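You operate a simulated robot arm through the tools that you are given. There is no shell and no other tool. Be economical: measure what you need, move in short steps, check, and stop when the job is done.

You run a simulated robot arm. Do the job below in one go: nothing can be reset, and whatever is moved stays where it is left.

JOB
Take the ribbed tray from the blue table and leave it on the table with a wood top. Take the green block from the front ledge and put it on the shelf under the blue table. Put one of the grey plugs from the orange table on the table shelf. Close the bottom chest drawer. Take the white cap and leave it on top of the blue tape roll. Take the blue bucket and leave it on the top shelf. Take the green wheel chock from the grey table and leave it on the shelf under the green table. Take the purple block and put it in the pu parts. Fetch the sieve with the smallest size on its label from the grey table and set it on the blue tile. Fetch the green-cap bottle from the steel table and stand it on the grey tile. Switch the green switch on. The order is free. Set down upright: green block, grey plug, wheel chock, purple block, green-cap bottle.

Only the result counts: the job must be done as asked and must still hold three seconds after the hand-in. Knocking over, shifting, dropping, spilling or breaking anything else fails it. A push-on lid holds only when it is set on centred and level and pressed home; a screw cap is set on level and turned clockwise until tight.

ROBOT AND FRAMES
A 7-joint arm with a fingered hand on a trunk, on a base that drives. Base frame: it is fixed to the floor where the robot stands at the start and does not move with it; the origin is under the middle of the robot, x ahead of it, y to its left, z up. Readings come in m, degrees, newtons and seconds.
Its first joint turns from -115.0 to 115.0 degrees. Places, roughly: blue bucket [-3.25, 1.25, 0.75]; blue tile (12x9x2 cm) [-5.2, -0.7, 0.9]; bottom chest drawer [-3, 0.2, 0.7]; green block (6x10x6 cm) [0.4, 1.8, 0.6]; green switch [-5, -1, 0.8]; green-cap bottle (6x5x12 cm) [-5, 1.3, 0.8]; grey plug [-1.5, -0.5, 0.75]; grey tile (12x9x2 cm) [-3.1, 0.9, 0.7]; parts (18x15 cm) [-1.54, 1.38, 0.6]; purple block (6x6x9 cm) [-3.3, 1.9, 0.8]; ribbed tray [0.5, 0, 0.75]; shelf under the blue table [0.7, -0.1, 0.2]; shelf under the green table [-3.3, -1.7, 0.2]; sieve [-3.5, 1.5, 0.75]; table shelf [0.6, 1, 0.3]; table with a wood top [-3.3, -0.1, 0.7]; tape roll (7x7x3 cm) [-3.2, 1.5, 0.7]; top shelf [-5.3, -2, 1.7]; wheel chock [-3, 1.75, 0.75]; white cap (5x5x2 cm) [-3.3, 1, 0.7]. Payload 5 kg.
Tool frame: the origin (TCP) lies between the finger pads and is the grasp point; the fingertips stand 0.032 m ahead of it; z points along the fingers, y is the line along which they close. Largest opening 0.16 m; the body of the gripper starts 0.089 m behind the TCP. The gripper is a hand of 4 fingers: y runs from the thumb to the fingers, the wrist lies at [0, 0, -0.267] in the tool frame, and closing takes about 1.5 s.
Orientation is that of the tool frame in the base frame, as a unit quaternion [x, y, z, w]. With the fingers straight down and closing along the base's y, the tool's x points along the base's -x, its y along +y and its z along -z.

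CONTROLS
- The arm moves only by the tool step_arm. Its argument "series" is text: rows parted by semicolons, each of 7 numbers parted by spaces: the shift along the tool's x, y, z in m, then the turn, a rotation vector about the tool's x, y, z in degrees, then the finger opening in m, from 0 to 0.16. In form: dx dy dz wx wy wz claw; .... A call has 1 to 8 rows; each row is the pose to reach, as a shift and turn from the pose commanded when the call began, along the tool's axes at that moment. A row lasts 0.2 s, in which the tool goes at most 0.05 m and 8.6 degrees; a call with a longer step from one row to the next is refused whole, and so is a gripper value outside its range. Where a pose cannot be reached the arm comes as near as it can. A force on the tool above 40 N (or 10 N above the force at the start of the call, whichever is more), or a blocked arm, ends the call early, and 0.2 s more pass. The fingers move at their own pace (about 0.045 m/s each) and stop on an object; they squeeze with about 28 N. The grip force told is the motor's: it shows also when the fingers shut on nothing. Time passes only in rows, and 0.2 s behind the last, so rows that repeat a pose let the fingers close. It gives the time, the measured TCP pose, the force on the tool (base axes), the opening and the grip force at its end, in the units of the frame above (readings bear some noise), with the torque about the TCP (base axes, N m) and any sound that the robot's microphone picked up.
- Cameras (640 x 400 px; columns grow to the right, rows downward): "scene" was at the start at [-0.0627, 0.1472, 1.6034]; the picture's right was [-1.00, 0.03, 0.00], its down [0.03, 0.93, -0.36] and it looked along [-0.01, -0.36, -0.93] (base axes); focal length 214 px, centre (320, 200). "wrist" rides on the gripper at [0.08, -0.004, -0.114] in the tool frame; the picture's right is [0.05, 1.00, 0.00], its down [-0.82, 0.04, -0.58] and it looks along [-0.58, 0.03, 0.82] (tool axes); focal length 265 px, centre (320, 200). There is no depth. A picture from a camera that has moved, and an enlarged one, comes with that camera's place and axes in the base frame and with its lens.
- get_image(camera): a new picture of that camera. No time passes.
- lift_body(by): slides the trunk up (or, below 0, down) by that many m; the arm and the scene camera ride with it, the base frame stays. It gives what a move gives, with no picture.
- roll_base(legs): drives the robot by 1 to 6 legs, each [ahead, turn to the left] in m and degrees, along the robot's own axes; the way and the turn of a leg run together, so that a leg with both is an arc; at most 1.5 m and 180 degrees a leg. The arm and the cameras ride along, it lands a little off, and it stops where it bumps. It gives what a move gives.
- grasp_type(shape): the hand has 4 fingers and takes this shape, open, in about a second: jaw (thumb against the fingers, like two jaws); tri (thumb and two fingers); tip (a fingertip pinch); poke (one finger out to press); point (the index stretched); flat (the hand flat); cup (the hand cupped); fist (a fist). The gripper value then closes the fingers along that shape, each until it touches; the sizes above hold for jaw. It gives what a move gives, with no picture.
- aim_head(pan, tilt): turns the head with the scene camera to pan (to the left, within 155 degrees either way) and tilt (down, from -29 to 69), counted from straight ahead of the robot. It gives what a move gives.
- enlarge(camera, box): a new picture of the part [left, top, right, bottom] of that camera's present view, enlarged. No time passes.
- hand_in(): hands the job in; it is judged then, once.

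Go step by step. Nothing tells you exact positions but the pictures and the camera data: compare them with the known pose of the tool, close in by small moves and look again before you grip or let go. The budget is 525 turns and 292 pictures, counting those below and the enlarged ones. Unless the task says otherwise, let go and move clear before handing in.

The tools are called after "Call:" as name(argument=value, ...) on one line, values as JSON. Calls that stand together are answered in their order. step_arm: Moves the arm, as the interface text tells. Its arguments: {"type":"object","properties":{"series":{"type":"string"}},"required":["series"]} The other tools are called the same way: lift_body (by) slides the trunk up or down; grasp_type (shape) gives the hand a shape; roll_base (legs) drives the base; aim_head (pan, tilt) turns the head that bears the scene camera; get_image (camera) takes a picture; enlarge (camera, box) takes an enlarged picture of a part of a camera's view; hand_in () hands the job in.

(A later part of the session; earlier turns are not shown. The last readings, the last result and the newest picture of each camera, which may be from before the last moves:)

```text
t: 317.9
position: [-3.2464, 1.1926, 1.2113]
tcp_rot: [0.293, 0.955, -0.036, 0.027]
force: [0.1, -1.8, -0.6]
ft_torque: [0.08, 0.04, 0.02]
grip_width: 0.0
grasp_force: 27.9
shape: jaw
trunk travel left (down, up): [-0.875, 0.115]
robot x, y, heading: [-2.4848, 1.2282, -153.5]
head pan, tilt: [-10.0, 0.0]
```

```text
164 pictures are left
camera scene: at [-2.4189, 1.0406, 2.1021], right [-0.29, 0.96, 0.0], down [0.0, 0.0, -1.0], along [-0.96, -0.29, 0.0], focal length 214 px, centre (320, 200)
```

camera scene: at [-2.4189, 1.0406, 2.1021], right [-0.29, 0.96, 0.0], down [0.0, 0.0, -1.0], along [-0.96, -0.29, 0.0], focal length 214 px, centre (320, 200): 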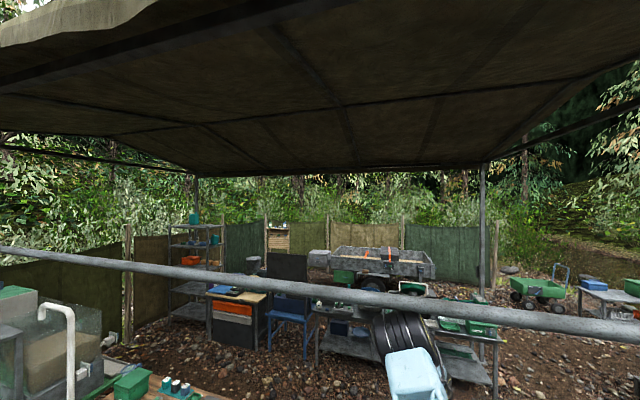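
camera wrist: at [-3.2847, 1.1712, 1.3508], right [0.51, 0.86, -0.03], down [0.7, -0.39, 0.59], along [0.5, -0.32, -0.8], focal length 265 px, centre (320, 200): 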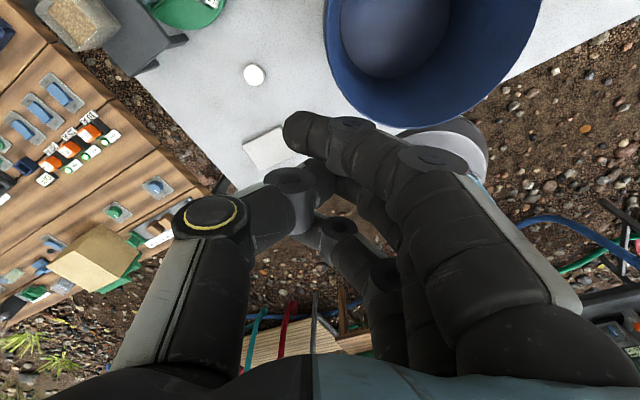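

Call:
lift_body(by=-0.2)

Call:
get_image(camera="scene")

Call:
get_image(camera="wrist")

```text
t: 320.0
position: [-3.2646, 1.2281, 1.0015]
tcp_rot: [0.296, 0.954, -0.046, 0.036]
force: [-1.4, 1.0, 0.3]
ft_torque: [-0.1, -0.03, -0.02]
grip_width: 0.0
grasp_force: 28.6
shape: jaw
trunk travel left (down, up): [-0.675, 0.315]
robot x, y, heading: [-2.4826, 1.2292, -153.5]
head pan, tilt: [-10.0, 0.0]
```

```text
163 pictures are left
camera scene: at [-2.4299, 1.0597, 1.9049], right [-0.29, 0.96, -0.01], down [0.0, -0.01, -1.0], along [-0.96, -0.29, 0.0], focal length 214 px, centre (320, 200)
```

scene: 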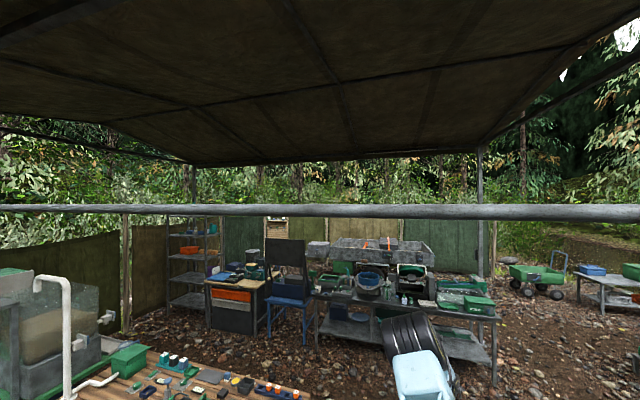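

```text
162 pictures are left
camera wrist: at [-3.3379, 1.2833, 1.1069], right [0.52, 0.85, -0.07], down [0.67, -0.36, 0.65], along [0.53, -0.39, -0.76], focal length 265 px, centre (320, 200)
```

wrist: 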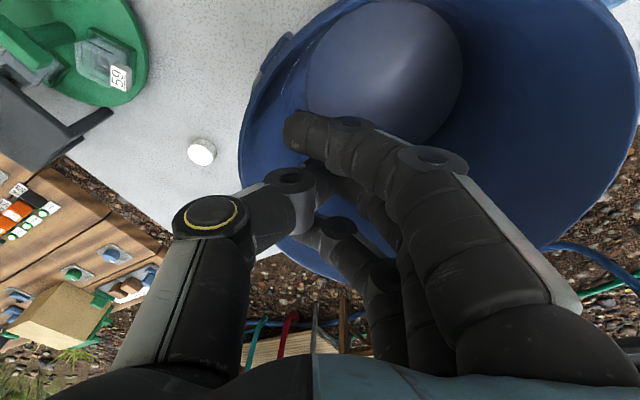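

Call:
step_arm(series="0 0 -0.03 0 0 0 0;0 0 -0.06 0 0 0 0")

Call:
aim_head(pan=-20, tilt=45)

Call:
get_image(camera="scene")

```text
t: 320.6
position: [-3.2623, 1.2256, 1.0647]
tcp_rot: [0.293, 0.954, -0.044, 0.035]
force: [0.4, -1.2, 0.8]
ft_torque: [0.07, 0.08, 0.02]
grip_width: 0.0
grasp_force: 27.7
shape: jaw
trunk travel left (down, up): [-0.675, 0.315]
robot x, y, heading: [-2.4849, 1.2284, -153.2]
head pan, tilt: [-10.0, 0.0]
```

```text
t: 321.7
position: [-3.2629, 1.228, 1.0628]
tcp_rot: [0.294, 0.954, -0.043, 0.035]
force: [0.8, -0.8, -0.4]
ft_torque: [0.0, 0.0, 0.01]
grip_width: 0.0001
grasp_force: 27.9
shape: jaw
trunk travel left (down, up): [-0.675, 0.315]
robot x, y, heading: [-2.4826, 1.2319, -153.5]
head pan, tilt: [-20.0, 45.0]
```

```text
161 pictures are left
camera scene: at [-2.4183, 1.0652, 1.8323], right [-0.12, 0.99, 0.0], down [0.7, 0.08, -0.71], along [-0.7, -0.08, -0.71], focal length 214 px, centre (320, 200)
```

scene: 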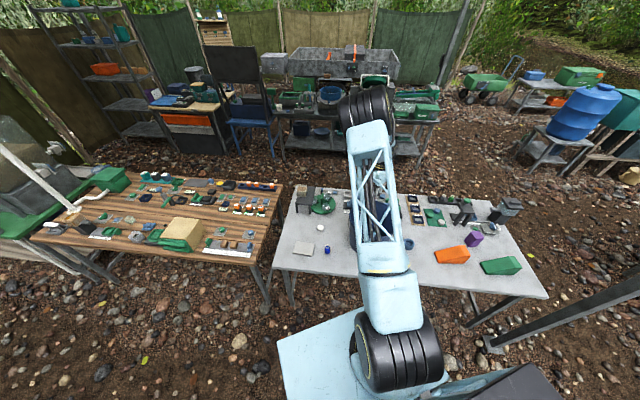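

Call:
enlarge(camera="scene", box=[60, 160, 300, 290])

Call:
enlarge(camera="scene", box=[270, 170, 560, 310])

```text
2.67 times, centred on (180, 225) of scene
camera zoom: at [-2.4183, 1.0652, 1.8323], right [-0.12, 0.99, 0.0], down [0.7, 0.08, -0.71], along [-0.7, -0.08, -0.71], focal length 572 px, centre (693, 133)
```

zoom: 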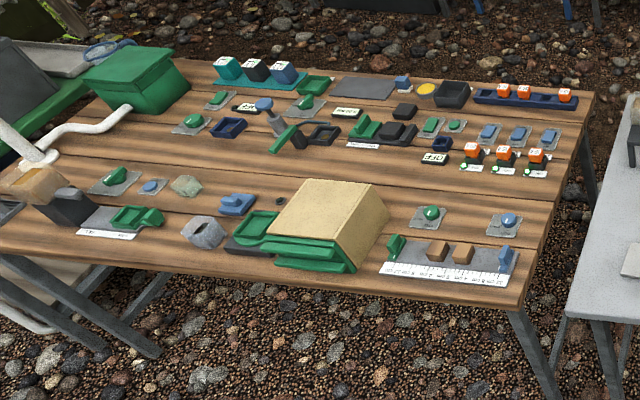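

```text
2.21 times, centred on (415, 240) of scene
camera zoom: at [-2.4183, 1.0652, 1.8323], right [-0.12, 0.99, 0.0], down [0.7, 0.08, -0.71], along [-0.7, -0.08, -0.71], focal length 473 px, centre (110, 112)
```

zoom: 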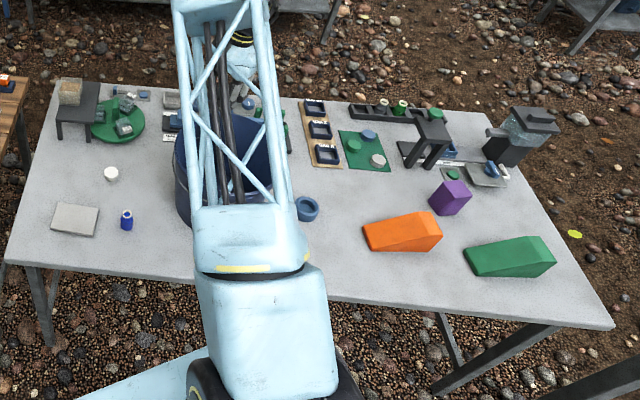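

Call:
enlarge(camera="scene", box=[140, 215, 220, 270])

```text
7.27 times, centred on (180, 242) of scene
camera zoom: at [-2.4183, 1.0652, 1.8323], right [-0.12, 0.99, 0.0], down [0.7, 0.08, -0.71], along [-0.7, -0.08, -0.71], focal length 1560 px, centre (1338, -109)
```

zoom: 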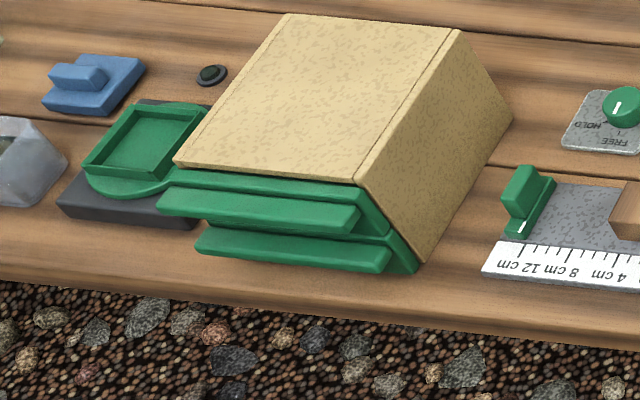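

The bottom drawer is flush now. Next the white cap at about (−3.252, 0.972): move over it, level the hand, open partly.

Call:
step_arm(series="-0.025 -0.034 0 -0.6 0.9 0 0.02;-0.05 -0.069 0 -1.2 1.8 0 0.05;-0.076 -0.103 0 -1.8 2.7 0 0.08;-0.101 -0.137 0 -2.3 3.5 0 0.09;-0.127 -0.172 0 -2.9 4.4 0 0.09;-0.152 -0.206 0 -3.5 5.3 0 0.09")

Call:
get_image(camera="wrist")

```text
t: 323.1
position: [-3.2556, 0.9686, 1.0876]
tcp_rot: [0.294, 0.956, 0.0, -0.001]
force: [-0.2, -0.9, 0.5]
ft_torque: [0.04, 0.0, -0.01]
grip_width: 0.0889
grasp_force: 0.1
shape: jaw
trunk travel left (down, up): [-0.675, 0.315]
robot x, y, heading: [-2.4807, 1.2311, -153.2]
head pan, tilt: [-20.0, 45.0]
```

```text
157 pictures are left
camera wrist: at [-3.3246, 1.0108, 1.2016], right [0.52, 0.85, 0.0], down [0.7, -0.42, 0.58], along [0.49, -0.3, -0.82], focal length 265 px, centre (320, 200)
```

wrist: 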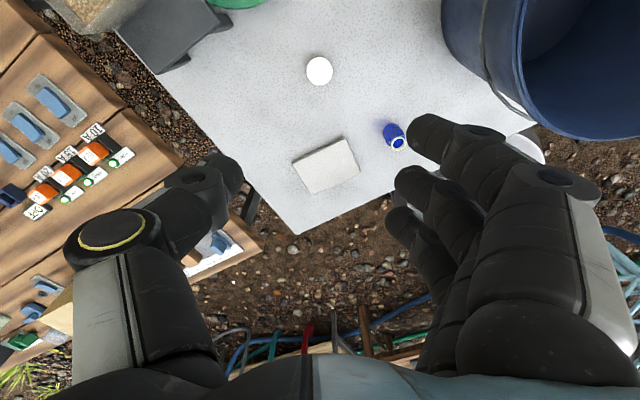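

Call:
step_arm(series="0.0075 -0.0037 0.045 0 0 0 0.09;0.0075 -0.0037 0.09 0 0 0 0.09;0.0075 -0.0037 0.135 0 0 0 0.09;0.0075 -0.0037 0.18 0 0 0 0.09;0.0075 -0.0037 0.225 0 0 0 0.09;0.0075 -0.0037 0.27 0 0 0 0.09;0.0075 -0.0037 0.3 0 0 0 0.09")

Call:
get_image(camera="wrist")

```text
t: 324.7
position: [-3.263, 0.9726, 0.7891]
tcp_rot: [0.295, 0.955, -0.001, -0.001]
force: [-0.9, 0.2, 0.8]
ft_torque: [0.01, -0.02, 0.0]
grip_width: 0.0892
grasp_force: 0.1
shape: jaw
trunk travel left (down, up): [-0.675, 0.315]
robot x, y, heading: [-2.4805, 1.2312, -153.4]
head pan, tilt: [-20.0, 45.0]
```

```text
156 pictures are left
camera wrist: at [-3.3315, 1.0144, 0.9026], right [0.52, 0.85, 0.0], down [0.7, -0.42, 0.58], along [0.49, -0.3, -0.82], focal length 265 px, centre (320, 200)
```

wrist: 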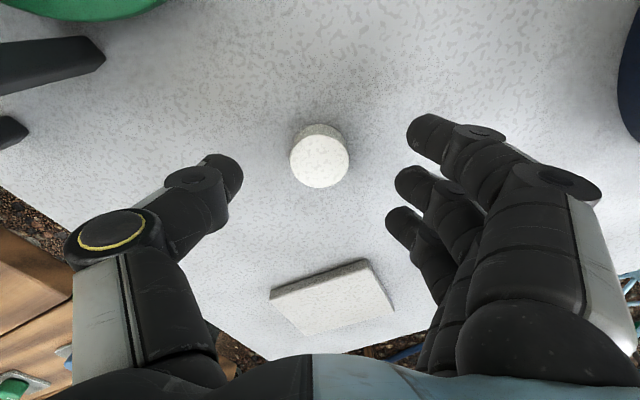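

Call:
step_arm(series="0 0 0.015 0 0 0 0.09;0 0 0.025 0 0 0 0.09;0 0 0.033 0 0 0 0.09")

Call:
step_arm(series="0 0 0 0 0 0 0.06;0 0 0 0 0 0 0.03;0 0 0 0 0 0 0.02;0 0 0 0 0 0 0.02;0 0 0 0 0 0 0.02;0 0 0 0 0 0 0.02")

Call:
get_image(camera="wrist")

```text
t: 325.5
position: [-3.2643, 0.9731, 0.7571]
tcp_rot: [0.295, 0.955, -0.001, -0.001]
force: [0.3, 0.2, 0.6]
ft_torque: [0.01, 0.01, 0.0]
grip_width: 0.0893
grasp_force: 0.1
shape: jaw
trunk travel left (down, up): [-0.675, 0.315]
robot x, y, heading: [-2.4799, 1.2313, -153.4]
head pan, tilt: [-20.0, 45.0]
```

```text
t: 326.9
position: [-3.2642, 0.9723, 0.7573]
tcp_rot: [0.296, 0.955, -0.001, 0.0]
force: [0.5, 0.4, 0.2]
ft_torque: [0.05, 0.01, 0.0]
grip_width: 0.0222
grasp_force: 13.8
shape: jaw
trunk travel left (down, up): [-0.675, 0.315]
robot x, y, heading: [-2.4822, 1.2303, -153.1]
head pan, tilt: [-20.0, 45.0]
```

```text
155 pictures are left
camera wrist: at [-3.3322, 1.0151, 0.8704], right [0.52, 0.85, 0.0], down [0.7, -0.42, 0.58], along [0.49, -0.3, -0.82], focal length 265 px, centre (320, 200)
```

wrist: 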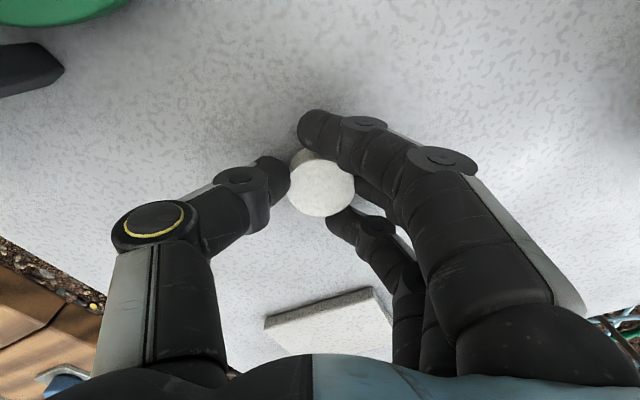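

Cap gripped. Lift above the bucket rim and rotate toward the tape roll.

Call:
step_arm(series="0 0 -0.045 0 0 0 0.02;0 0 -0.09 0 0 0 0.02;0 0 -0.135 0 0 0 0.02;0 0 -0.18 0 0 0 0.02;0 0 -0.225 0 0 0 0.02;0 0 -0.27 0 0 0 0.02;0 0 -0.31 0 0 0 0.02")

Call:
roll_base(legs=[[0, -41]])

Call:
get_image(camera="wrist")

Call:
get_image(camera="scene")

```text
t: 328.5
position: [-3.2609, 0.9774, 1.0698]
tcp_rot: [0.295, 0.955, -0.001, 0.0]
force: [0.4, -0.3, -0.3]
ft_torque: [0.0, 0.01, 0.02]
grip_width: 0.0197
grasp_force: 28.0
shape: jaw
trunk travel left (down, up): [-0.675, 0.315]
robot x, y, heading: [-2.4796, 1.2288, -153.4]
head pan, tilt: [-20.0, 45.0]
```

```text
t: 330.9
position: [-3.2412, 1.5387, 1.0687]
tcp_rot: [0.604, 0.797, -0.001, -0.001]
force: [1.6, 0.3, -1.0]
ft_torque: [-0.04, 0.02, -0.01]
grip_width: 0.0199
grasp_force: 27.8
shape: jaw
trunk travel left (down, up): [-0.675, 0.315]
robot x, y, heading: [-2.4797, 1.232, 166.7]
head pan, tilt: [-20.0, 45.0]
```

```text
154 pictures are left
camera wrist: at [-3.2668, 1.6164, 1.1832], right [0.95, 0.32, 0.0], down [0.26, -0.77, 0.58], along [0.18, -0.55, -0.82], focal length 265 px, centre (320, 200)
```

wrist: 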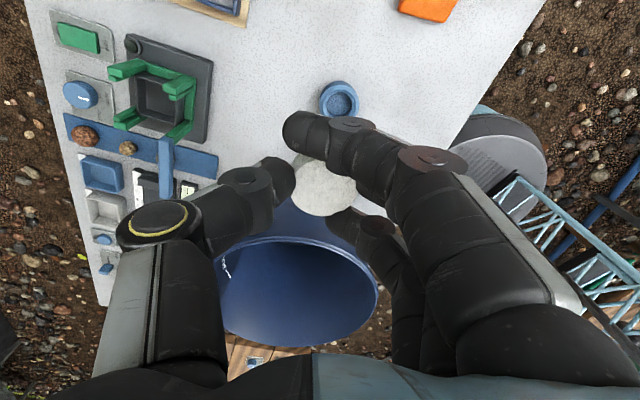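

```text
153 pictures are left
camera scene: at [-2.5394, 1.063, 1.8323], right [0.55, 0.83, 0.0], down [0.59, -0.39, -0.71], along [-0.59, 0.39, -0.71], focal length 214 px, centre (320, 200)
```

scene: 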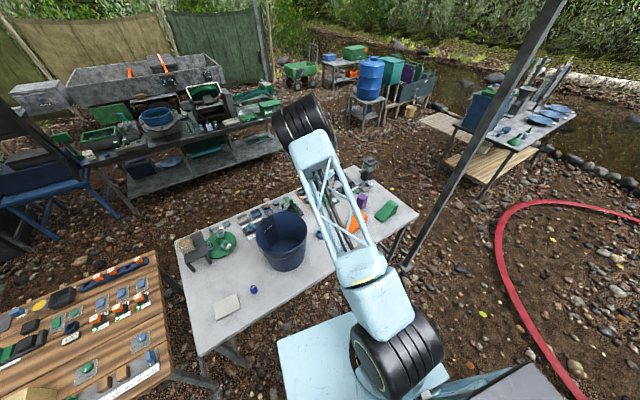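

Call:
step_arm(series="-0.013 0.014 0.04 0 0 0 0.02;-0.0255 0.028 0.08 0 0 0 0.02;-0.0255 0.028 0.125 0 0 0 0.02;-0.0255 0.028 0.17 0 0 0 0.02;-0.0255 0.028 0.21 0 0 0 0.02;-0.0255 0.028 0.235 0 0 0 0.02")

Call:
get_image(camera="wrist")

Call:
enlarge(camera="scene", box=[240, 170, 420, 290])

```text
t: 332.3
position: [-3.2084, 1.5247, 0.8313]
tcp_rot: [0.604, 0.797, -0.001, -0.001]
force: [0.1, -0.2, -0.1]
ft_torque: [-0.04, -0.02, -0.02]
grip_width: 0.0196
grasp_force: 28.5
shape: jaw
trunk travel left (down, up): [-0.675, 0.315]
robot x, y, heading: [-2.4823, 1.2314, 166.3]
head pan, tilt: [-20.0, 45.0]
```

```text
152 pictures are left
camera wrist: at [-3.2346, 1.601, 0.9457], right [0.95, 0.32, 0.0], down [0.26, -0.77, 0.58], along [0.18, -0.55, -0.82], focal length 265 px, centre (320, 200)
```

wrist: 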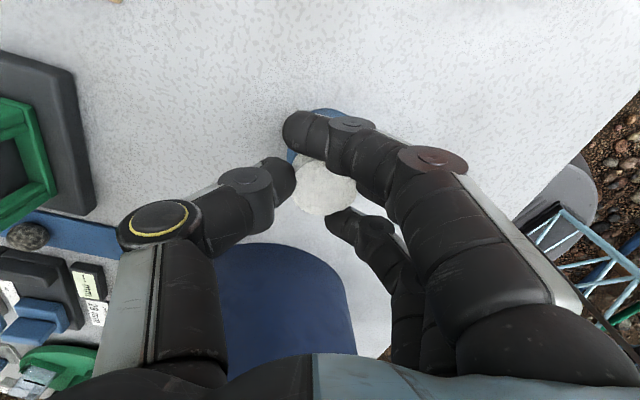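

```text
3.33 times, centred on (330, 230) of scene
camera zoom: at [-2.5399, 1.0628, 1.8323], right [0.55, 0.83, 0.0], down [0.59, -0.39, -0.71], along [-0.59, 0.39, -0.71], focal length 715 px, centre (287, 100)
```

zoom: 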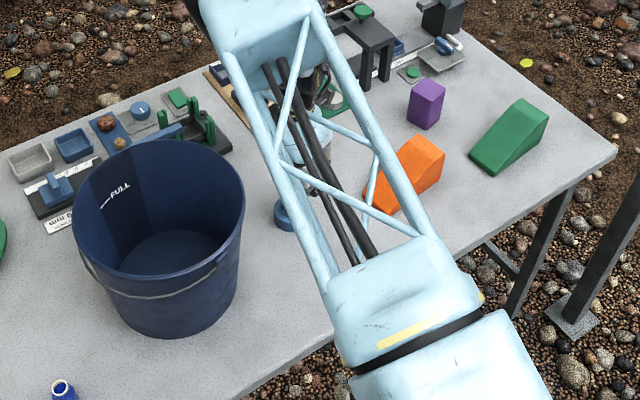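

Call:
step_arm(series="-0.006 0.006 0 0 0 0 0.02;-0.006 0.006 0.02 0 0 0 0.02;-0.006 0.006 0.035 0 0 0 0.02;-0.006 0.006 0.04 0 0 0 0.02")

Call:
get_image(camera="wrist")

```text
t: 333.3
position: [-3.2002, 1.5191, 0.794]
tcp_rot: [0.605, 0.796, -0.001, 0.0]
force: [-0.7, -0.2, -0.9]
ft_torque: [0.0, 0.01, -0.02]
grip_width: 0.0196
grasp_force: 27.6
shape: jaw
trunk travel left (down, up): [-0.675, 0.315]
robot x, y, heading: [-2.4815, 1.2316, 166.8]
head pan, tilt: [-20.0, 45.0]
```

```text
150 pictures are left
camera wrist: at [-3.2265, 1.5958, 0.9081], right [0.95, 0.32, 0.0], down [0.26, -0.77, 0.58], along [0.18, -0.55, -0.82], focal length 265 px, centre (320, 200)
```

wrist: 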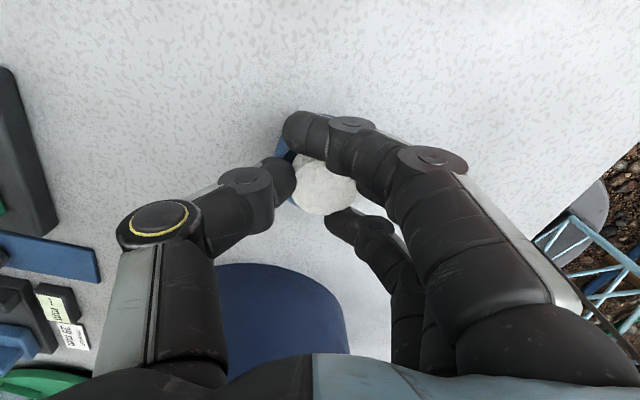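

Call:
step_arm(series="0 0 0.005 0 0 0 0.02;0 0 0.009 0 0 0 0.02;0 0 0.012 0 0 0 0.02")

```text
t: 334.1
position: [-3.2012, 1.5177, 0.786]
tcp_rot: [0.605, 0.796, -0.001, -0.002]
force: [0.7, -0.6, 28.4]
ft_torque: [-0.24, -0.3, 0.02]
grip_width: 0.0205
grasp_force: 28.3
shape: jaw
trunk travel left (down, up): [-0.675, 0.315]
robot x, y, heading: [-2.4807, 1.2292, 166.6]
head pan, tilt: [-20.0, 45.0]
```

Contact at 0.786. Release slowly and rise.

Call:
step_arm(series="0 0 -0.004 0 0 0 0.025;0 0 -0.004 0 0 0 0.04;0 0 -0.004 0 0 0 0.06;0 0 -0.004 0 0 0 0.08;0 0 -0.004 0 0 0 0.1;0 0 -0.004 0 0 0 0.1;0 0 -0.04 0 0 0 0.1;0 0 -0.09 0 0 0 0.1")

Call:
get_image(camera="wrist")

```text
t: 335.9
position: [-3.2023, 1.5189, 0.8715]
tcp_rot: [0.604, 0.797, -0.001, 0.0]
force: [-0.8, -0.1, 0.3]
ft_torque: [0.0, -0.02, 0.03]
grip_width: 0.0993
grasp_force: 0.0
shape: jaw
trunk travel left (down, up): [-0.675, 0.315]
robot x, y, heading: [-2.4769, 1.2297, 166.8]
head pan, tilt: [-20.0, 45.0]
```

```text
149 pictures are left
camera wrist: at [-3.2263, 1.5947, 0.9849], right [0.95, 0.32, 0.0], down [0.26, -0.77, 0.58], along [0.18, -0.55, -0.82], focal length 265 px, centre (320, 200)
```

wrist: 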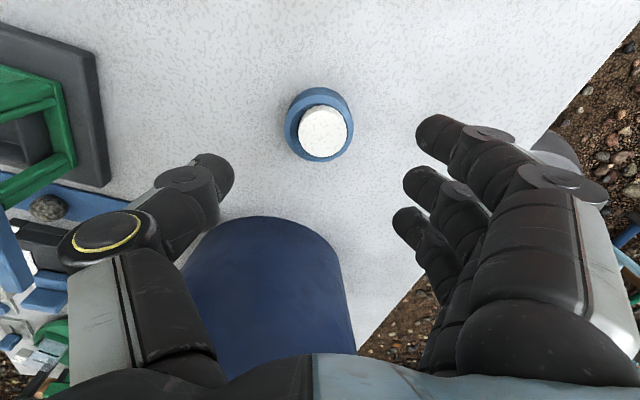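

The cap sits on the tape roll. Next the green wheel chock near (−3.09, 1.95). I'll raise, turn toward it, and look.

Call:
step_arm(series="0 0 -0.05 0 0 0 0.14;0 0 -0.1 0 0 0 0.14;0 0 -0.15 0 0 0 0.14")

Call:
roll_base(legs=[[0, -29]])

Call:
get_image(camera="wrist")

```text
t: 336.7
position: [-3.2028, 1.5173, 1.0229]
tcp_rot: [0.605, 0.796, 0.0, 0.0]
force: [0.2, 0.0, -0.1]
ft_torque: [0.01, 0.03, 0.01]
grip_width: 0.1399
grasp_force: 0.0
shape: jaw
trunk travel left (down, up): [-0.675, 0.315]
robot x, y, heading: [-2.4811, 1.2321, 166.7]
head pan, tilt: [-20.0, 45.0]
```

```text
t: 338.6
position: [-2.975, 1.8315, 1.0222]
tcp_rot: [0.784, 0.62, 0.0, -0.002]
force: [-0.3, 0.0, -0.2]
ft_torque: [-0.01, 0.02, 0.01]
grip_width: 0.1397
grasp_force: 0.0
shape: jaw
trunk travel left (down, up): [-0.675, 0.315]
robot x, y, heading: [-2.4835, 1.2315, 137.5]
head pan, tilt: [-20.0, 45.0]
```

```text
148 pictures are left
camera wrist: at [-2.9601, 1.9111, 1.1355], right [0.98, -0.18, 0.0], down [-0.15, -0.8, 0.58], along [-0.11, -0.57, -0.82], focal length 265 px, centre (320, 200)
```

wrist: 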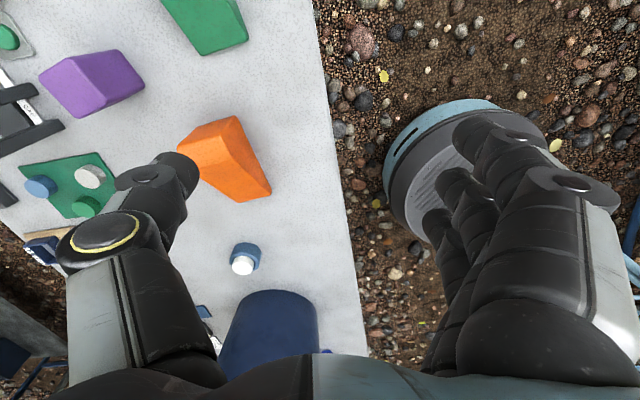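

Call:
step_arm(series="0.023 -0.045 0 0 0 0 0.14;0.046 -0.09 0 0 0 0 0.14;0.07 -0.135 0 0 0 0 0.14")

Call:
get_image(camera="wrist")

Call:
get_image(camera="scene")

```text
refused: row 1 steps farther than a row can; nothing moved
```

```text
147 pictures are left
camera wrist: at [-2.9601, 1.9111, 1.1355], right [0.98, -0.18, 0.0], down [-0.15, -0.8, 0.58], along [-0.11, -0.57, -0.82], focal length 265 px, centre (320, 200)
```

wrist: 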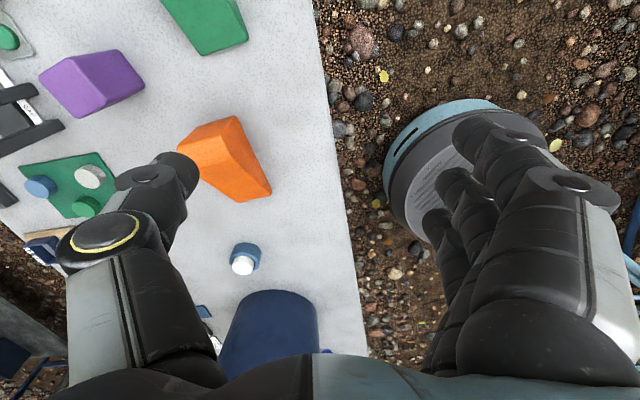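

```text
146 pictures are left
camera scene: at [-2.6128, 1.1112, 1.8323], right [0.89, 0.46, 0.0], down [0.33, -0.63, -0.71], along [-0.33, 0.63, -0.71], focal length 214 px, centre (320, 200)
```

scene: 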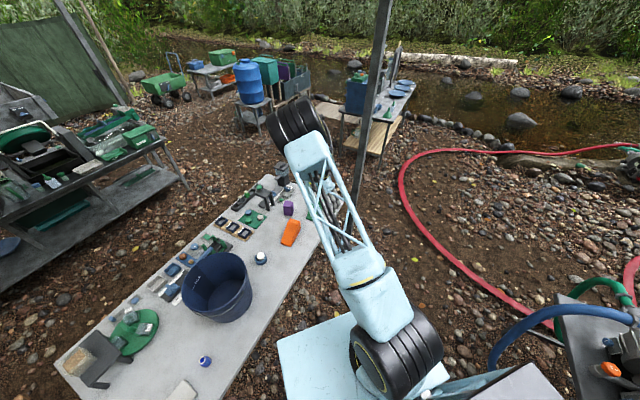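

Call:
step_arm(series="0.02 -0.04 0 0 0 0 0.14;0.04 -0.08 0 0 0 0 0.14;0.06 -0.12 0 0 0 0 0.14;0.07 -0.135 0 0 0 0 0.14")

Call:
get_image(camera="wrist")

```text
t: 339.6
position: [-3.0914, 1.9282, 1.0188]
tcp_rot: [0.785, 0.619, 0.0, -0.001]
force: [-0.5, 0.6, 0.0]
ft_torque: [-0.02, -0.01, -0.02]
grip_width: 0.1396
grasp_force: 0.0
shape: jaw
trunk travel left (down, up): [-0.675, 0.315]
robot x, y, heading: [-2.4829, 1.2322, 137.7]
head pan, tilt: [-20.0, 45.0]
```

```text
145 pictures are left
camera wrist: at [-3.0779, 2.0071, 1.133], right [0.98, -0.18, 0.0], down [-0.15, -0.8, 0.58], along [-0.11, -0.57, -0.82], focal length 265 px, centre (320, 200)
```

wrist: 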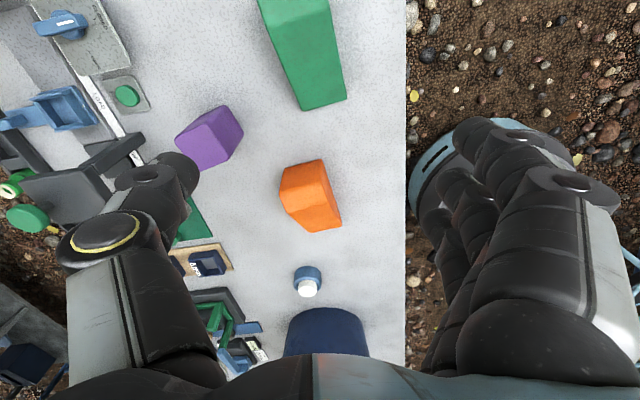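

Call:
step_arm(series="0.021 -0.009 0 0 0 -8 0.14;0.042 -0.018 0 0 0 -16.4 0.14;0.042 -0.018 0.045 0 0 -16.4 0.13;0.042 -0.018 0.09 0 0 -16.4 0.12;0.042 -0.018 0.13 0 0 -16.4 0.12")

Call:
get_image(camera="wrist")

```text
t: 340.8
position: [-3.1018, 1.9766, 0.8932]
tcp_rot: [0.688, 0.726, -0.001, -0.002]
force: [-1.1, -0.2, 0.2]
ft_torque: [0.0, -0.05, 0.01]
grip_width: 0.1204
grasp_force: 0.0
shape: jaw
trunk travel left (down, up): [-0.675, 0.315]
robot x, y, heading: [-2.4815, 1.2268, 137.7]
head pan, tilt: [-20.0, 45.0]
```

```text
144 pictures are left
camera wrist: at [-3.1111, 2.057, 1.0062], right [0.99, 0.11, 0.0], down [0.09, -0.81, 0.58], along [0.06, -0.57, -0.82], focal length 265 px, centre (320, 200)
```

wrist: 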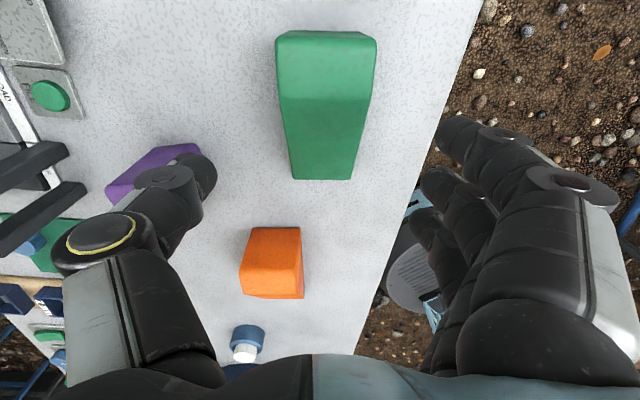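

Call:
step_arm(series="0 0 0.045 0 0 0 0.12;0 0 0.09 0 0 0 0.12;0 0 0.115 0 0 0 0.12;0 0 0.125 0 0 0 0.12;0 0 0.128 0 0 0 0.12")

Call:
get_image(camera="wrist")

```text
t: 342.0
position: [-3.0997, 1.9741, 0.7642]
tcp_rot: [0.688, 0.725, -0.001, -0.001]
force: [-0.2, 0.3, -0.3]
ft_torque: [0.01, 0.0, 0.0]
grip_width: 0.1204
grasp_force: 0.1
shape: jaw
trunk travel left (down, up): [-0.675, 0.315]
robot x, y, heading: [-2.4804, 1.2322, 137.2]
head pan, tilt: [-20.0, 45.0]
```

```text
143 pictures are left
camera wrist: at [-3.107, 2.0558, 0.8783], right [0.99, 0.1, 0.0], down [0.09, -0.81, 0.58], along [0.06, -0.57, -0.82], focal length 265 px, centre (320, 200)
```

wrist: 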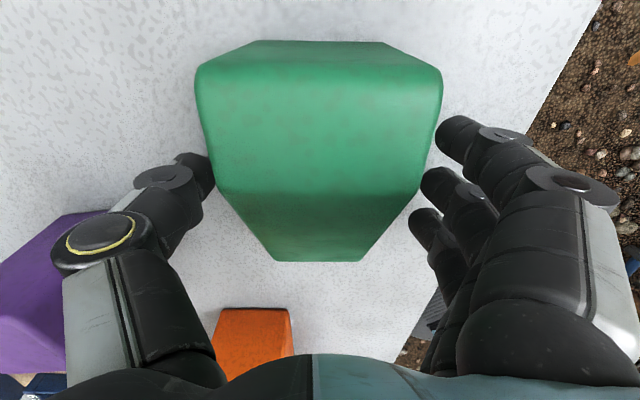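

Call:
step_arm(series="0 0 0 0 0 0 0.1;0 0 0 0 0 0 0.07;0 0 0 0 0 0 0.04;0 0 0 0 0 0 0.04;0 0 0 0 0 0 0.04;0 0 0 0 0 0 0.04")

Call:
step_arm(series="0 0 -0.04 0 0 0 0.04;0 0 -0.08 0 0 0 0.04;0 0 -0.12 0 0 0 0.04;0 0 -0.16 0 0 0 0.04;0 0 -0.2 0 0 0 0.04")

Call:
get_image(camera="wrist")

```text
t: 343.4
position: [-3.0984, 1.9757, 0.765]
tcp_rot: [0.688, 0.726, -0.001, -0.001]
force: [0.8, -0.5, -0.3]
ft_torque: [-0.02, -0.05, 0.05]
grip_width: 0.0637
grasp_force: 28.1
shape: jaw
trunk travel left (down, up): [-0.675, 0.315]
robot x, y, heading: [-2.4816, 1.228, 137.7]
head pan, tilt: [-20.0, 45.0]
```

```text
t: 344.6
position: [-3.0977, 1.9725, 0.965]
tcp_rot: [0.688, 0.726, 0.0, -0.001]
force: [0.5, -0.2, -5.6]
ft_torque: [-0.03, 0.03, 0.04]
grip_width: 0.064
grasp_force: 27.9
shape: jaw
trunk travel left (down, up): [-0.675, 0.315]
robot x, y, heading: [-2.4826, 1.2293, 137.6]
head pan, tilt: [-20.0, 45.0]
```

```text
142 pictures are left
camera wrist: at [-3.1064, 2.0529, 1.0792], right [0.99, 0.1, 0.0], down [0.09, -0.81, 0.58], along [0.06, -0.57, -0.82], focal length 265 px, centre (320, 200)
```

wrist: 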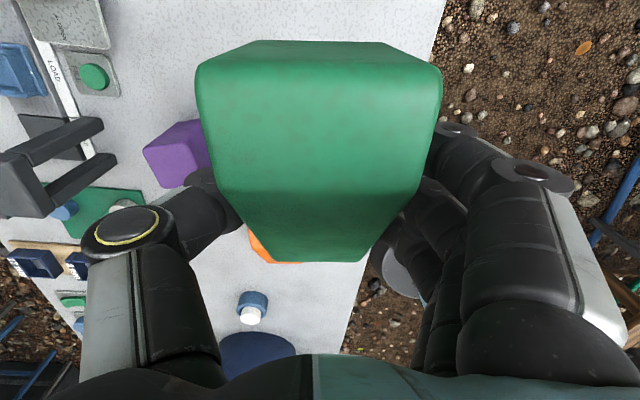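

Chock in hand. Look at the green table's shelf before deciding how to place it.

Call:
aim_head(pan=110, tilt=25)

Call:
get_image(camera="scene")

```text
t: 346.7
position: [-3.098, 1.9731, 0.9663]
tcp_rot: [0.688, 0.725, -0.001, -0.001]
force: [-0.5, 0.6, -3.6]
ft_torque: [-0.04, -0.02, 0.01]
grip_width: 0.0637
grasp_force: 28.0
shape: jaw
trunk travel left (down, up): [-0.675, 0.315]
robot x, y, heading: [-2.4829, 1.2272, 137.6]
head pan, tilt: [110.0, 25.0]
```

```text
141 pictures are left
camera scene: at [-2.6107, 0.9541, 1.8629], right [-0.92, 0.38, 0.0], down [0.16, 0.39, -0.91], along [-0.35, -0.84, -0.42], focal length 214 px, centre (320, 200)
```

scene: 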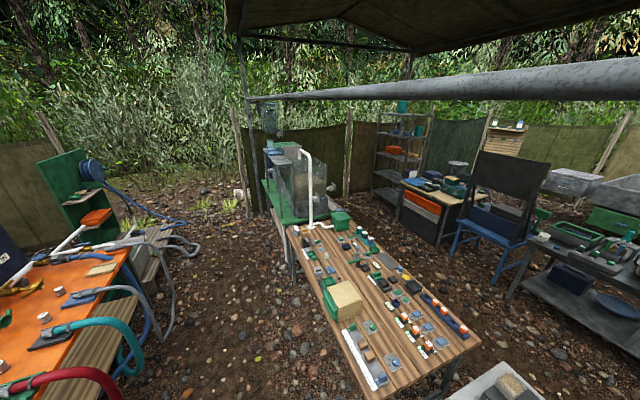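

Call:
enlarge(camera="scene", box=[225, 130, 345, 240])

```text
3.64 times, centred on (285, 185) of scene
camera zoom: at [-2.6107, 0.9541, 1.8629], right [-0.92, 0.38, 0.0], down [0.16, 0.39, -0.91], along [-0.35, -0.84, -0.42], focal length 780 px, centre (447, 254)
```

zoom: 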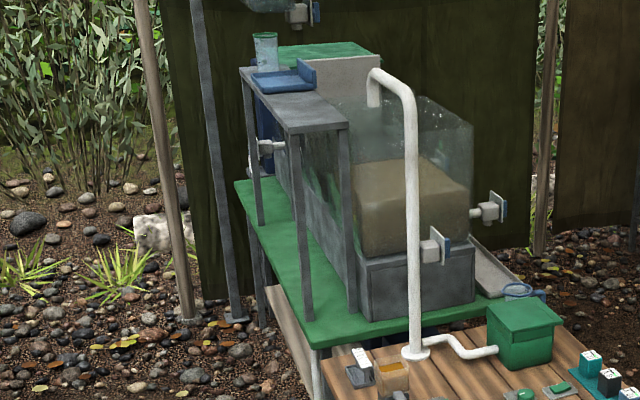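

I'll turn the chock 90° and set it at the table's front strip (−3.045, 1.50), so I can re-grip it with a pitched hand.

Call:
step_arm(series="-0.043 0.003 0 0 0 -8 0.04;-0.086 0.005 0 0 0 -16 0.04;-0.129 0.008 0 0 0 -24 0.04;-0.172 0.01 0 0 0 -32 0.04;-0.215 0.013 0 0 0 -40 0.04;-0.258 0.015 0 0 0 -48 0.04;-0.301 0.018 0 0 0 -56 0.04;-0.344 0.02 0 0 0 -64 0.04")

Call:
aim_head(pan=10, tilt=50)

Call:
get_image(camera="wrist")

```text
t: 348.5
position: [-3.0579, 1.6311, 0.9652]
tcp_rot: [0.198, 0.98, 0.002, -0.002]
force: [0.7, -0.4, -3.4]
ft_torque: [-0.05, -0.01, -0.03]
grip_width: 0.0639
grasp_force: 28.0
shape: jaw
trunk travel left (down, up): [-0.675, 0.315]
robot x, y, heading: [-2.4831, 1.2312, 137.4]
head pan, tilt: [110.0, 25.0]
```

```text
t: 350.3
position: [-3.0578, 1.633, 0.9635]
tcp_rot: [0.199, 0.98, 0.0, -0.001]
force: [0.7, 0.7, -3.6]
ft_torque: [-0.02, -0.02, 0.02]
grip_width: 0.0638
grasp_force: 27.6
shape: jaw
trunk travel left (down, up): [-0.675, 0.315]
robot x, y, heading: [-2.482, 1.2322, 137.5]
head pan, tilt: [10.0, 50.0]
```

```text
139 pictures are left
camera wrist: at [-3.133, 1.6601, 1.0777], right [0.34, 0.94, 0.0], down [0.77, -0.28, 0.58], along [0.54, -0.2, -0.82], focal length 265 px, centre (320, 200)
```

wrist: 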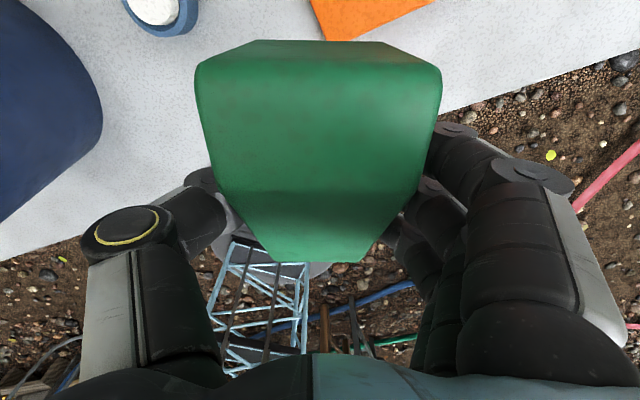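

Call:
step_arm(series="-0.0195 -0.0435 0 0 0 -8 0.04;-0.039 -0.087 0 0 0 -16 0.04;-0.0586 -0.13 0 0 0 -23 0.04;-0.0586 -0.13 0.05 0 0 -23 0.04;-0.0586 -0.13 0.1 0 0 -23 0.04;-0.0586 -0.13 0.15 0 0 -23 0.04")

Call:
get_image(camera="wrist")

Call:
get_image(camera="scene")

```text
t: 351.7
position: [-3.062, 1.49, 0.8166]
tcp_rot: [0.0, 1.0, 0.001, -0.002]
force: [-0.7, 0.6, -3.4]
ft_torque: [0.0, -0.04, -0.01]
grip_width: 0.0636
grasp_force: 27.8
shape: jaw
trunk travel left (down, up): [-0.675, 0.315]
robot x, y, heading: [-2.4802, 1.2297, 137.6]
head pan, tilt: [10.0, 50.0]
```

```text
138 pictures are left
camera wrist: at [-3.1416, 1.4861, 0.9306], right [-0.05, 1.0, 0.0], down [0.82, 0.04, 0.57], along [0.57, 0.03, -0.82], focal length 265 px, centre (320, 200)
```

wrist: 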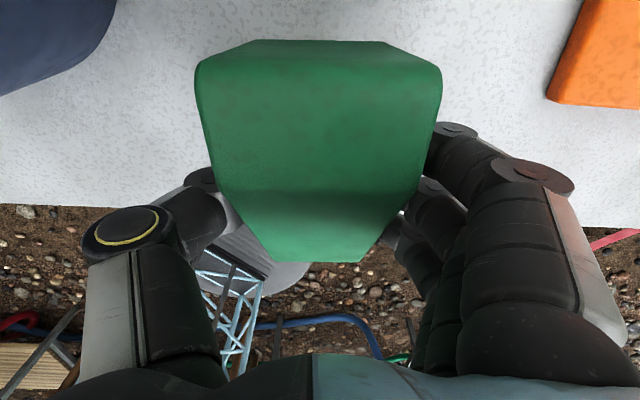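

```text
137 pictures are left
camera scene: at [-2.6416, 1.0801, 1.8253], right [0.54, 0.84, 0.0], down [0.65, -0.41, -0.64], along [-0.54, 0.34, -0.77], focal length 214 px, centre (320, 200)
```

scene: 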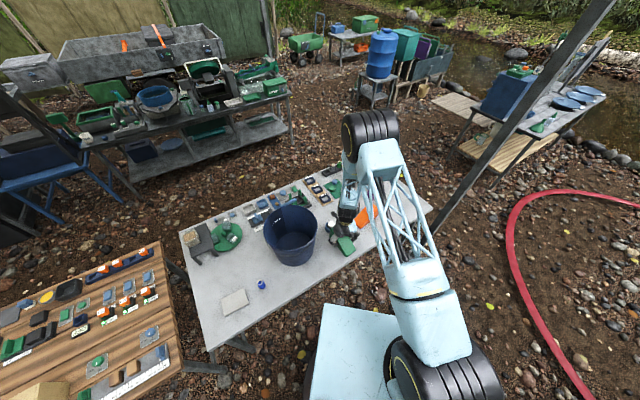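

Call:
step_arm(series="0.013 -0.04 0 0 0 0 0.04;0.013 -0.04 0.03 0 0 0 0.04;0.013 -0.04 0.045 0 0 0 0.04;0.013 -0.04 0.051 0 0 0 0.04;0.013 -0.04 0.056 0 0 0 0.04")

Call:
get_image(camera="wrist")

```text
t: 352.9
position: [-3.0709, 1.4506, 0.7636]
tcp_rot: [0.0, 1.0, 0.001, -0.003]
force: [9.7, -2.6, 34.2]
ft_torque: [-0.14, -0.22, 0.08]
grip_width: 0.065
grasp_force: 28.0
shape: jaw
trunk travel left (down, up): [-0.675, 0.315]
robot x, y, heading: [-2.4801, 1.2314, 137.7]
head pan, tilt: [10.0, 50.0]
stopped in row 5: the force on the tool passed its limit at 43 N (the readings are from after the stop); the commanded pose is now the measured one
```

```text
136 pictures are left
camera wrist: at [-3.1507, 1.4463, 0.8767], right [-0.05, 1.0, 0.0], down [0.82, 0.04, 0.57], along [0.57, 0.03, -0.82], focal length 265 px, centre (320, 200)
```

wrist: 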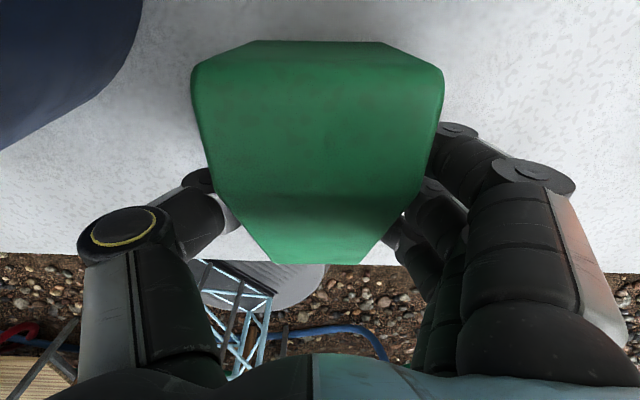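

Call:
step_arm(series="0 0 -0.002 0 0 0 0.06;0 0 -0.002 0 0 0 0.08;0 0 -0.002 0 0 0 0.1;0 0 -0.002 0 0 0 0.12;0 0 -0.03 0 0 0 0.12;0 0 -0.08 0 0 0 0.12;0 0 -0.13 0 0 0 0.12;0 0 -0.18 0 0 0 0.12")

Call:
get_image(camera="wrist")

```text
t: 354.7
position: [-3.0709, 1.4496, 0.9409]
tcp_rot: [0.0, 1.0, 0.0, -0.003]
force: [0.0, -0.3, 0.1]
ft_torque: [0.02, 0.0, 0.0]
grip_width: 0.1198
grasp_force: 0.1
shape: jaw
trunk travel left (down, up): [-0.675, 0.315]
robot x, y, heading: [-2.4788, 1.2317, 137.5]
head pan, tilt: [10.0, 50.0]
```

```text
135 pictures are left
camera wrist: at [-3.1501, 1.4452, 1.0538], right [-0.05, 1.0, 0.0], down [0.82, 0.04, 0.57], along [0.57, 0.03, -0.82], focal length 265 px, centre (320, 200)
```

wrist: 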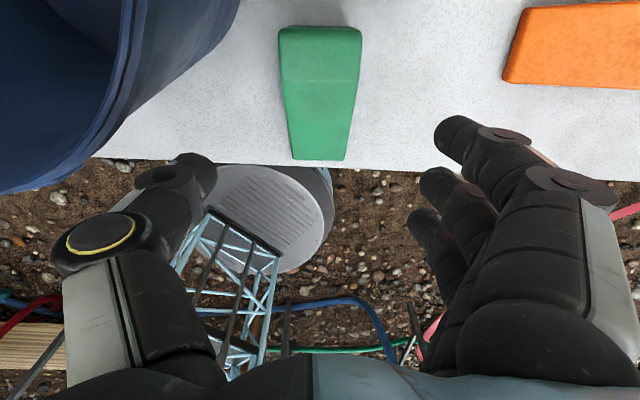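

Call:
step_arm(series="0 0 -0.05 0 0 0 0.12;0 0 -0.1 0 0 0 0.12;0 0 -0.14 0 0 0 0.12")

Call:
roll_base(legs=[[0, 48], [-0.2, 0]])

Call:
step_arm(series="0 0.03 0 0 8 0 0.12;0 0.06 0 0 16 0 0.12;0 0.09 0 0 24 0 0.12;0 0.12 0 0 32 0 0.12;0 0.15 0 0 40 0 0.12;0 0.18 0 0 48 0 0.12")

Call:
get_image(camera="wrist")

Call:
get_image(camera="scene")

```text
t: 355.5
position: [-3.0678, 1.4509, 1.0824]
tcp_rot: [0.0, 1.0, 0.001, -0.002]
force: [0.4, 0.5, 0.0]
ft_torque: [-0.01, 0.02, 0.01]
grip_width: 0.1198
grasp_force: 0.0
shape: jaw
trunk travel left (down, up): [-0.675, 0.315]
robot x, y, heading: [-2.4823, 1.2292, 137.6]
head pan, tilt: [10.0, 50.0]
```

```text
t: 359.4
position: [-2.8372, 0.9497, 1.0827]
tcp_rot: [-0.419, 0.908, 0.001, -0.004]
force: [0.5, -0.5, 0.4]
ft_torque: [0.02, 0.05, 0.0]
grip_width: 0.1197
grasp_force: 0.0
shape: jaw
trunk travel left (down, up): [-0.675, 0.315]
robot x, y, heading: [-2.2906, 1.2542, -172.7]
head pan, tilt: [10.0, 50.0]
```

```text
t: 361.0
position: [-2.8214, 0.7939, 1.0798]
tcp_rot: [-0.569, 0.712, -0.255, -0.322]
force: [0.7, -0.6, -0.5]
ft_torque: [0.03, 0.02, -0.02]
grip_width: 0.1201
grasp_force: 0.2
shape: jaw
trunk travel left (down, up): [-0.675, 0.315]
robot x, y, heading: [-2.2886, 1.2523, -172.3]
head pan, tilt: [10.0, 50.0]
stopped in row 6: the arm was blocked; the commanded pose is now the measured one
```

```text
134 pictures are left
camera wrist: at [-2.8104, 0.8246, 1.2156], right [-0.98, 0.19, 0.04], down [0.17, 0.96, -0.23], along [-0.08, -0.22, -0.97], focal length 265 px, centre (320, 200)
```

wrist: 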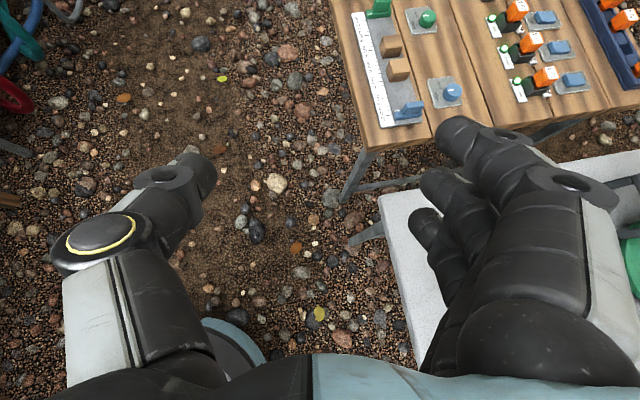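

```text
133 pictures are left
camera scene: at [-2.2768, 1.0351, 1.8254], right [-0.3, 0.96, 0.0], down [0.73, 0.23, -0.64], along [-0.62, -0.19, -0.77], focal length 214 px, centre (320, 200)
```

scene: 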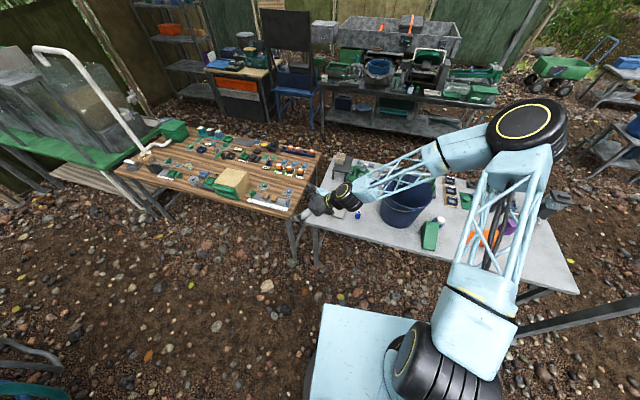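

Call:
step_arm(series="-0.0286 0.0135 -0.0322 -6 0 5.3 0.12;-0.057 0.027 -0.0645 -12 0 10.6 0.12;-0.086 0.0405 -0.0968 -18 0 16 0.12;-0.1145 0.054 -0.129 -24 0 21.3 0.12;-0.143 0.0675 -0.161 -30 0 26.6 0.12;-0.172 0.081 -0.1935 -36 0 32 0.12;-0.2 0.0945 -0.2258 -42 0 37.3 0.12;-0.229 0.108 -0.258 -48 0 42.6 0.12")

Call:
get_image(camera="scene")

```text
t: 362.8
position: [-2.8941, 1.1526, 1.0737]
tcp_rot: [-0.101, 0.906, -0.045, -0.408]
force: [0.4, -0.2, 0.0]
ft_torque: [-0.03, 0.02, 0.02]
grip_width: 0.1201
grasp_force: 0.1
shape: jaw
out of reach, approached as far as the arm can: row 6, 7, 8
trunk travel left (down, up): [-0.675, 0.315]
robot x, y, heading: [-2.2873, 1.2559, -172.7]
head pan, tilt: [10.0, 50.0]
```

```text
132 pictures are left
camera scene: at [-2.2785, 1.0373, 1.8255], right [-0.3, 0.95, 0.0], down [0.73, 0.23, -0.64], along [-0.61, -0.19, -0.77], focal length 214 px, centre (320, 200)
```

scene: 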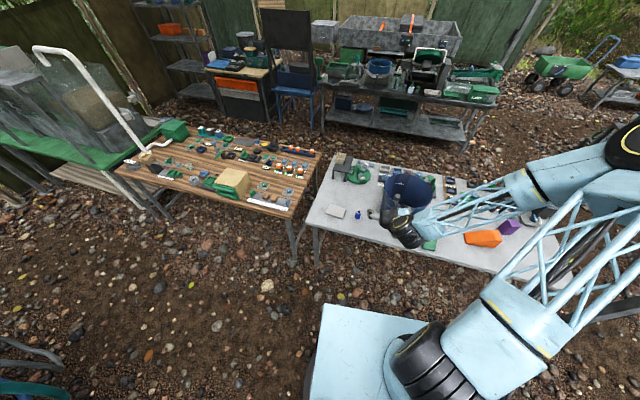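

Call:
roll_base(legs=[[-0.15, 0]])

Call:
step_arm(series="-0.02 -0.033 -0.022 -2 0 1.8 0.12;-0.03 -0.066 -0.032 -4 0 3.5 0.12;-0.03 -0.1 -0.032 -6 0 5.3 0.12;-0.03 -0.14 -0.032 -8 0 7 0.12;-0.03 -0.18 -0.032 -9.7 0 8.6 0.12")

Call:
get_image(camera="scene")

Call:
get_image(camera="wrist")

```text
t: 364.2
position: [-2.746, 1.1694, 1.0749]
tcp_rot: [-0.103, 0.905, -0.046, -0.409]
force: [1.4, 0.0, 0.7]
ft_torque: [0.0, 0.03, -0.01]
grip_width: 0.12
grasp_force: 0.0
shape: jaw
trunk travel left (down, up): [-0.675, 0.315]
robot x, y, heading: [-2.1456, 1.2729, -172.4]
head pan, tilt: [10.0, 50.0]
```

```text
t: 365.4
position: [-2.6629, 1.0054, 1.0718]
tcp_rot: [-0.001, 0.912, 0.0, -0.411]
force: [-0.1, -0.9, 1.1]
ft_torque: [0.01, 0.03, -0.02]
grip_width: 0.1198
grasp_force: 0.1
shape: jaw
out of reach, approached as far as the arm can: row 1, 2, 3, 4
trunk travel left (down, up): [-0.675, 0.315]
robot x, y, heading: [-2.144, 1.2746, -172.7]
head pan, tilt: [10.0, 50.0]
```

```text
131 pictures are left
camera scene: at [-2.131, 1.0529, 1.825], right [-0.3, 0.95, 0.0], down [0.73, 0.23, -0.64], along [-0.61, -0.19, -0.77], focal length 214 px, centre (320, 200)
```

scene: 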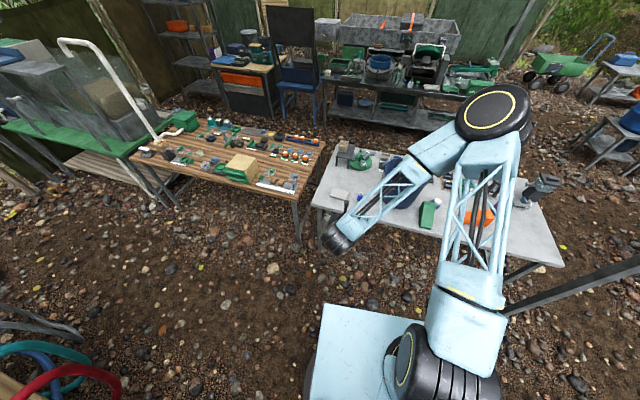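

```text
130 pictures are left
camera wrist: at [-2.6309, 1.0003, 1.2069], right [-0.03, 1.0, 0.04], down [0.97, 0.04, -0.23], along [-0.23, 0.03, -0.97], focal length 265 px, centre (320, 200)
```

wrist: 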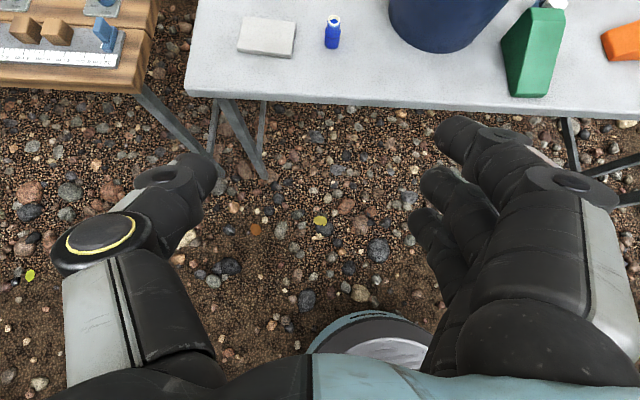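

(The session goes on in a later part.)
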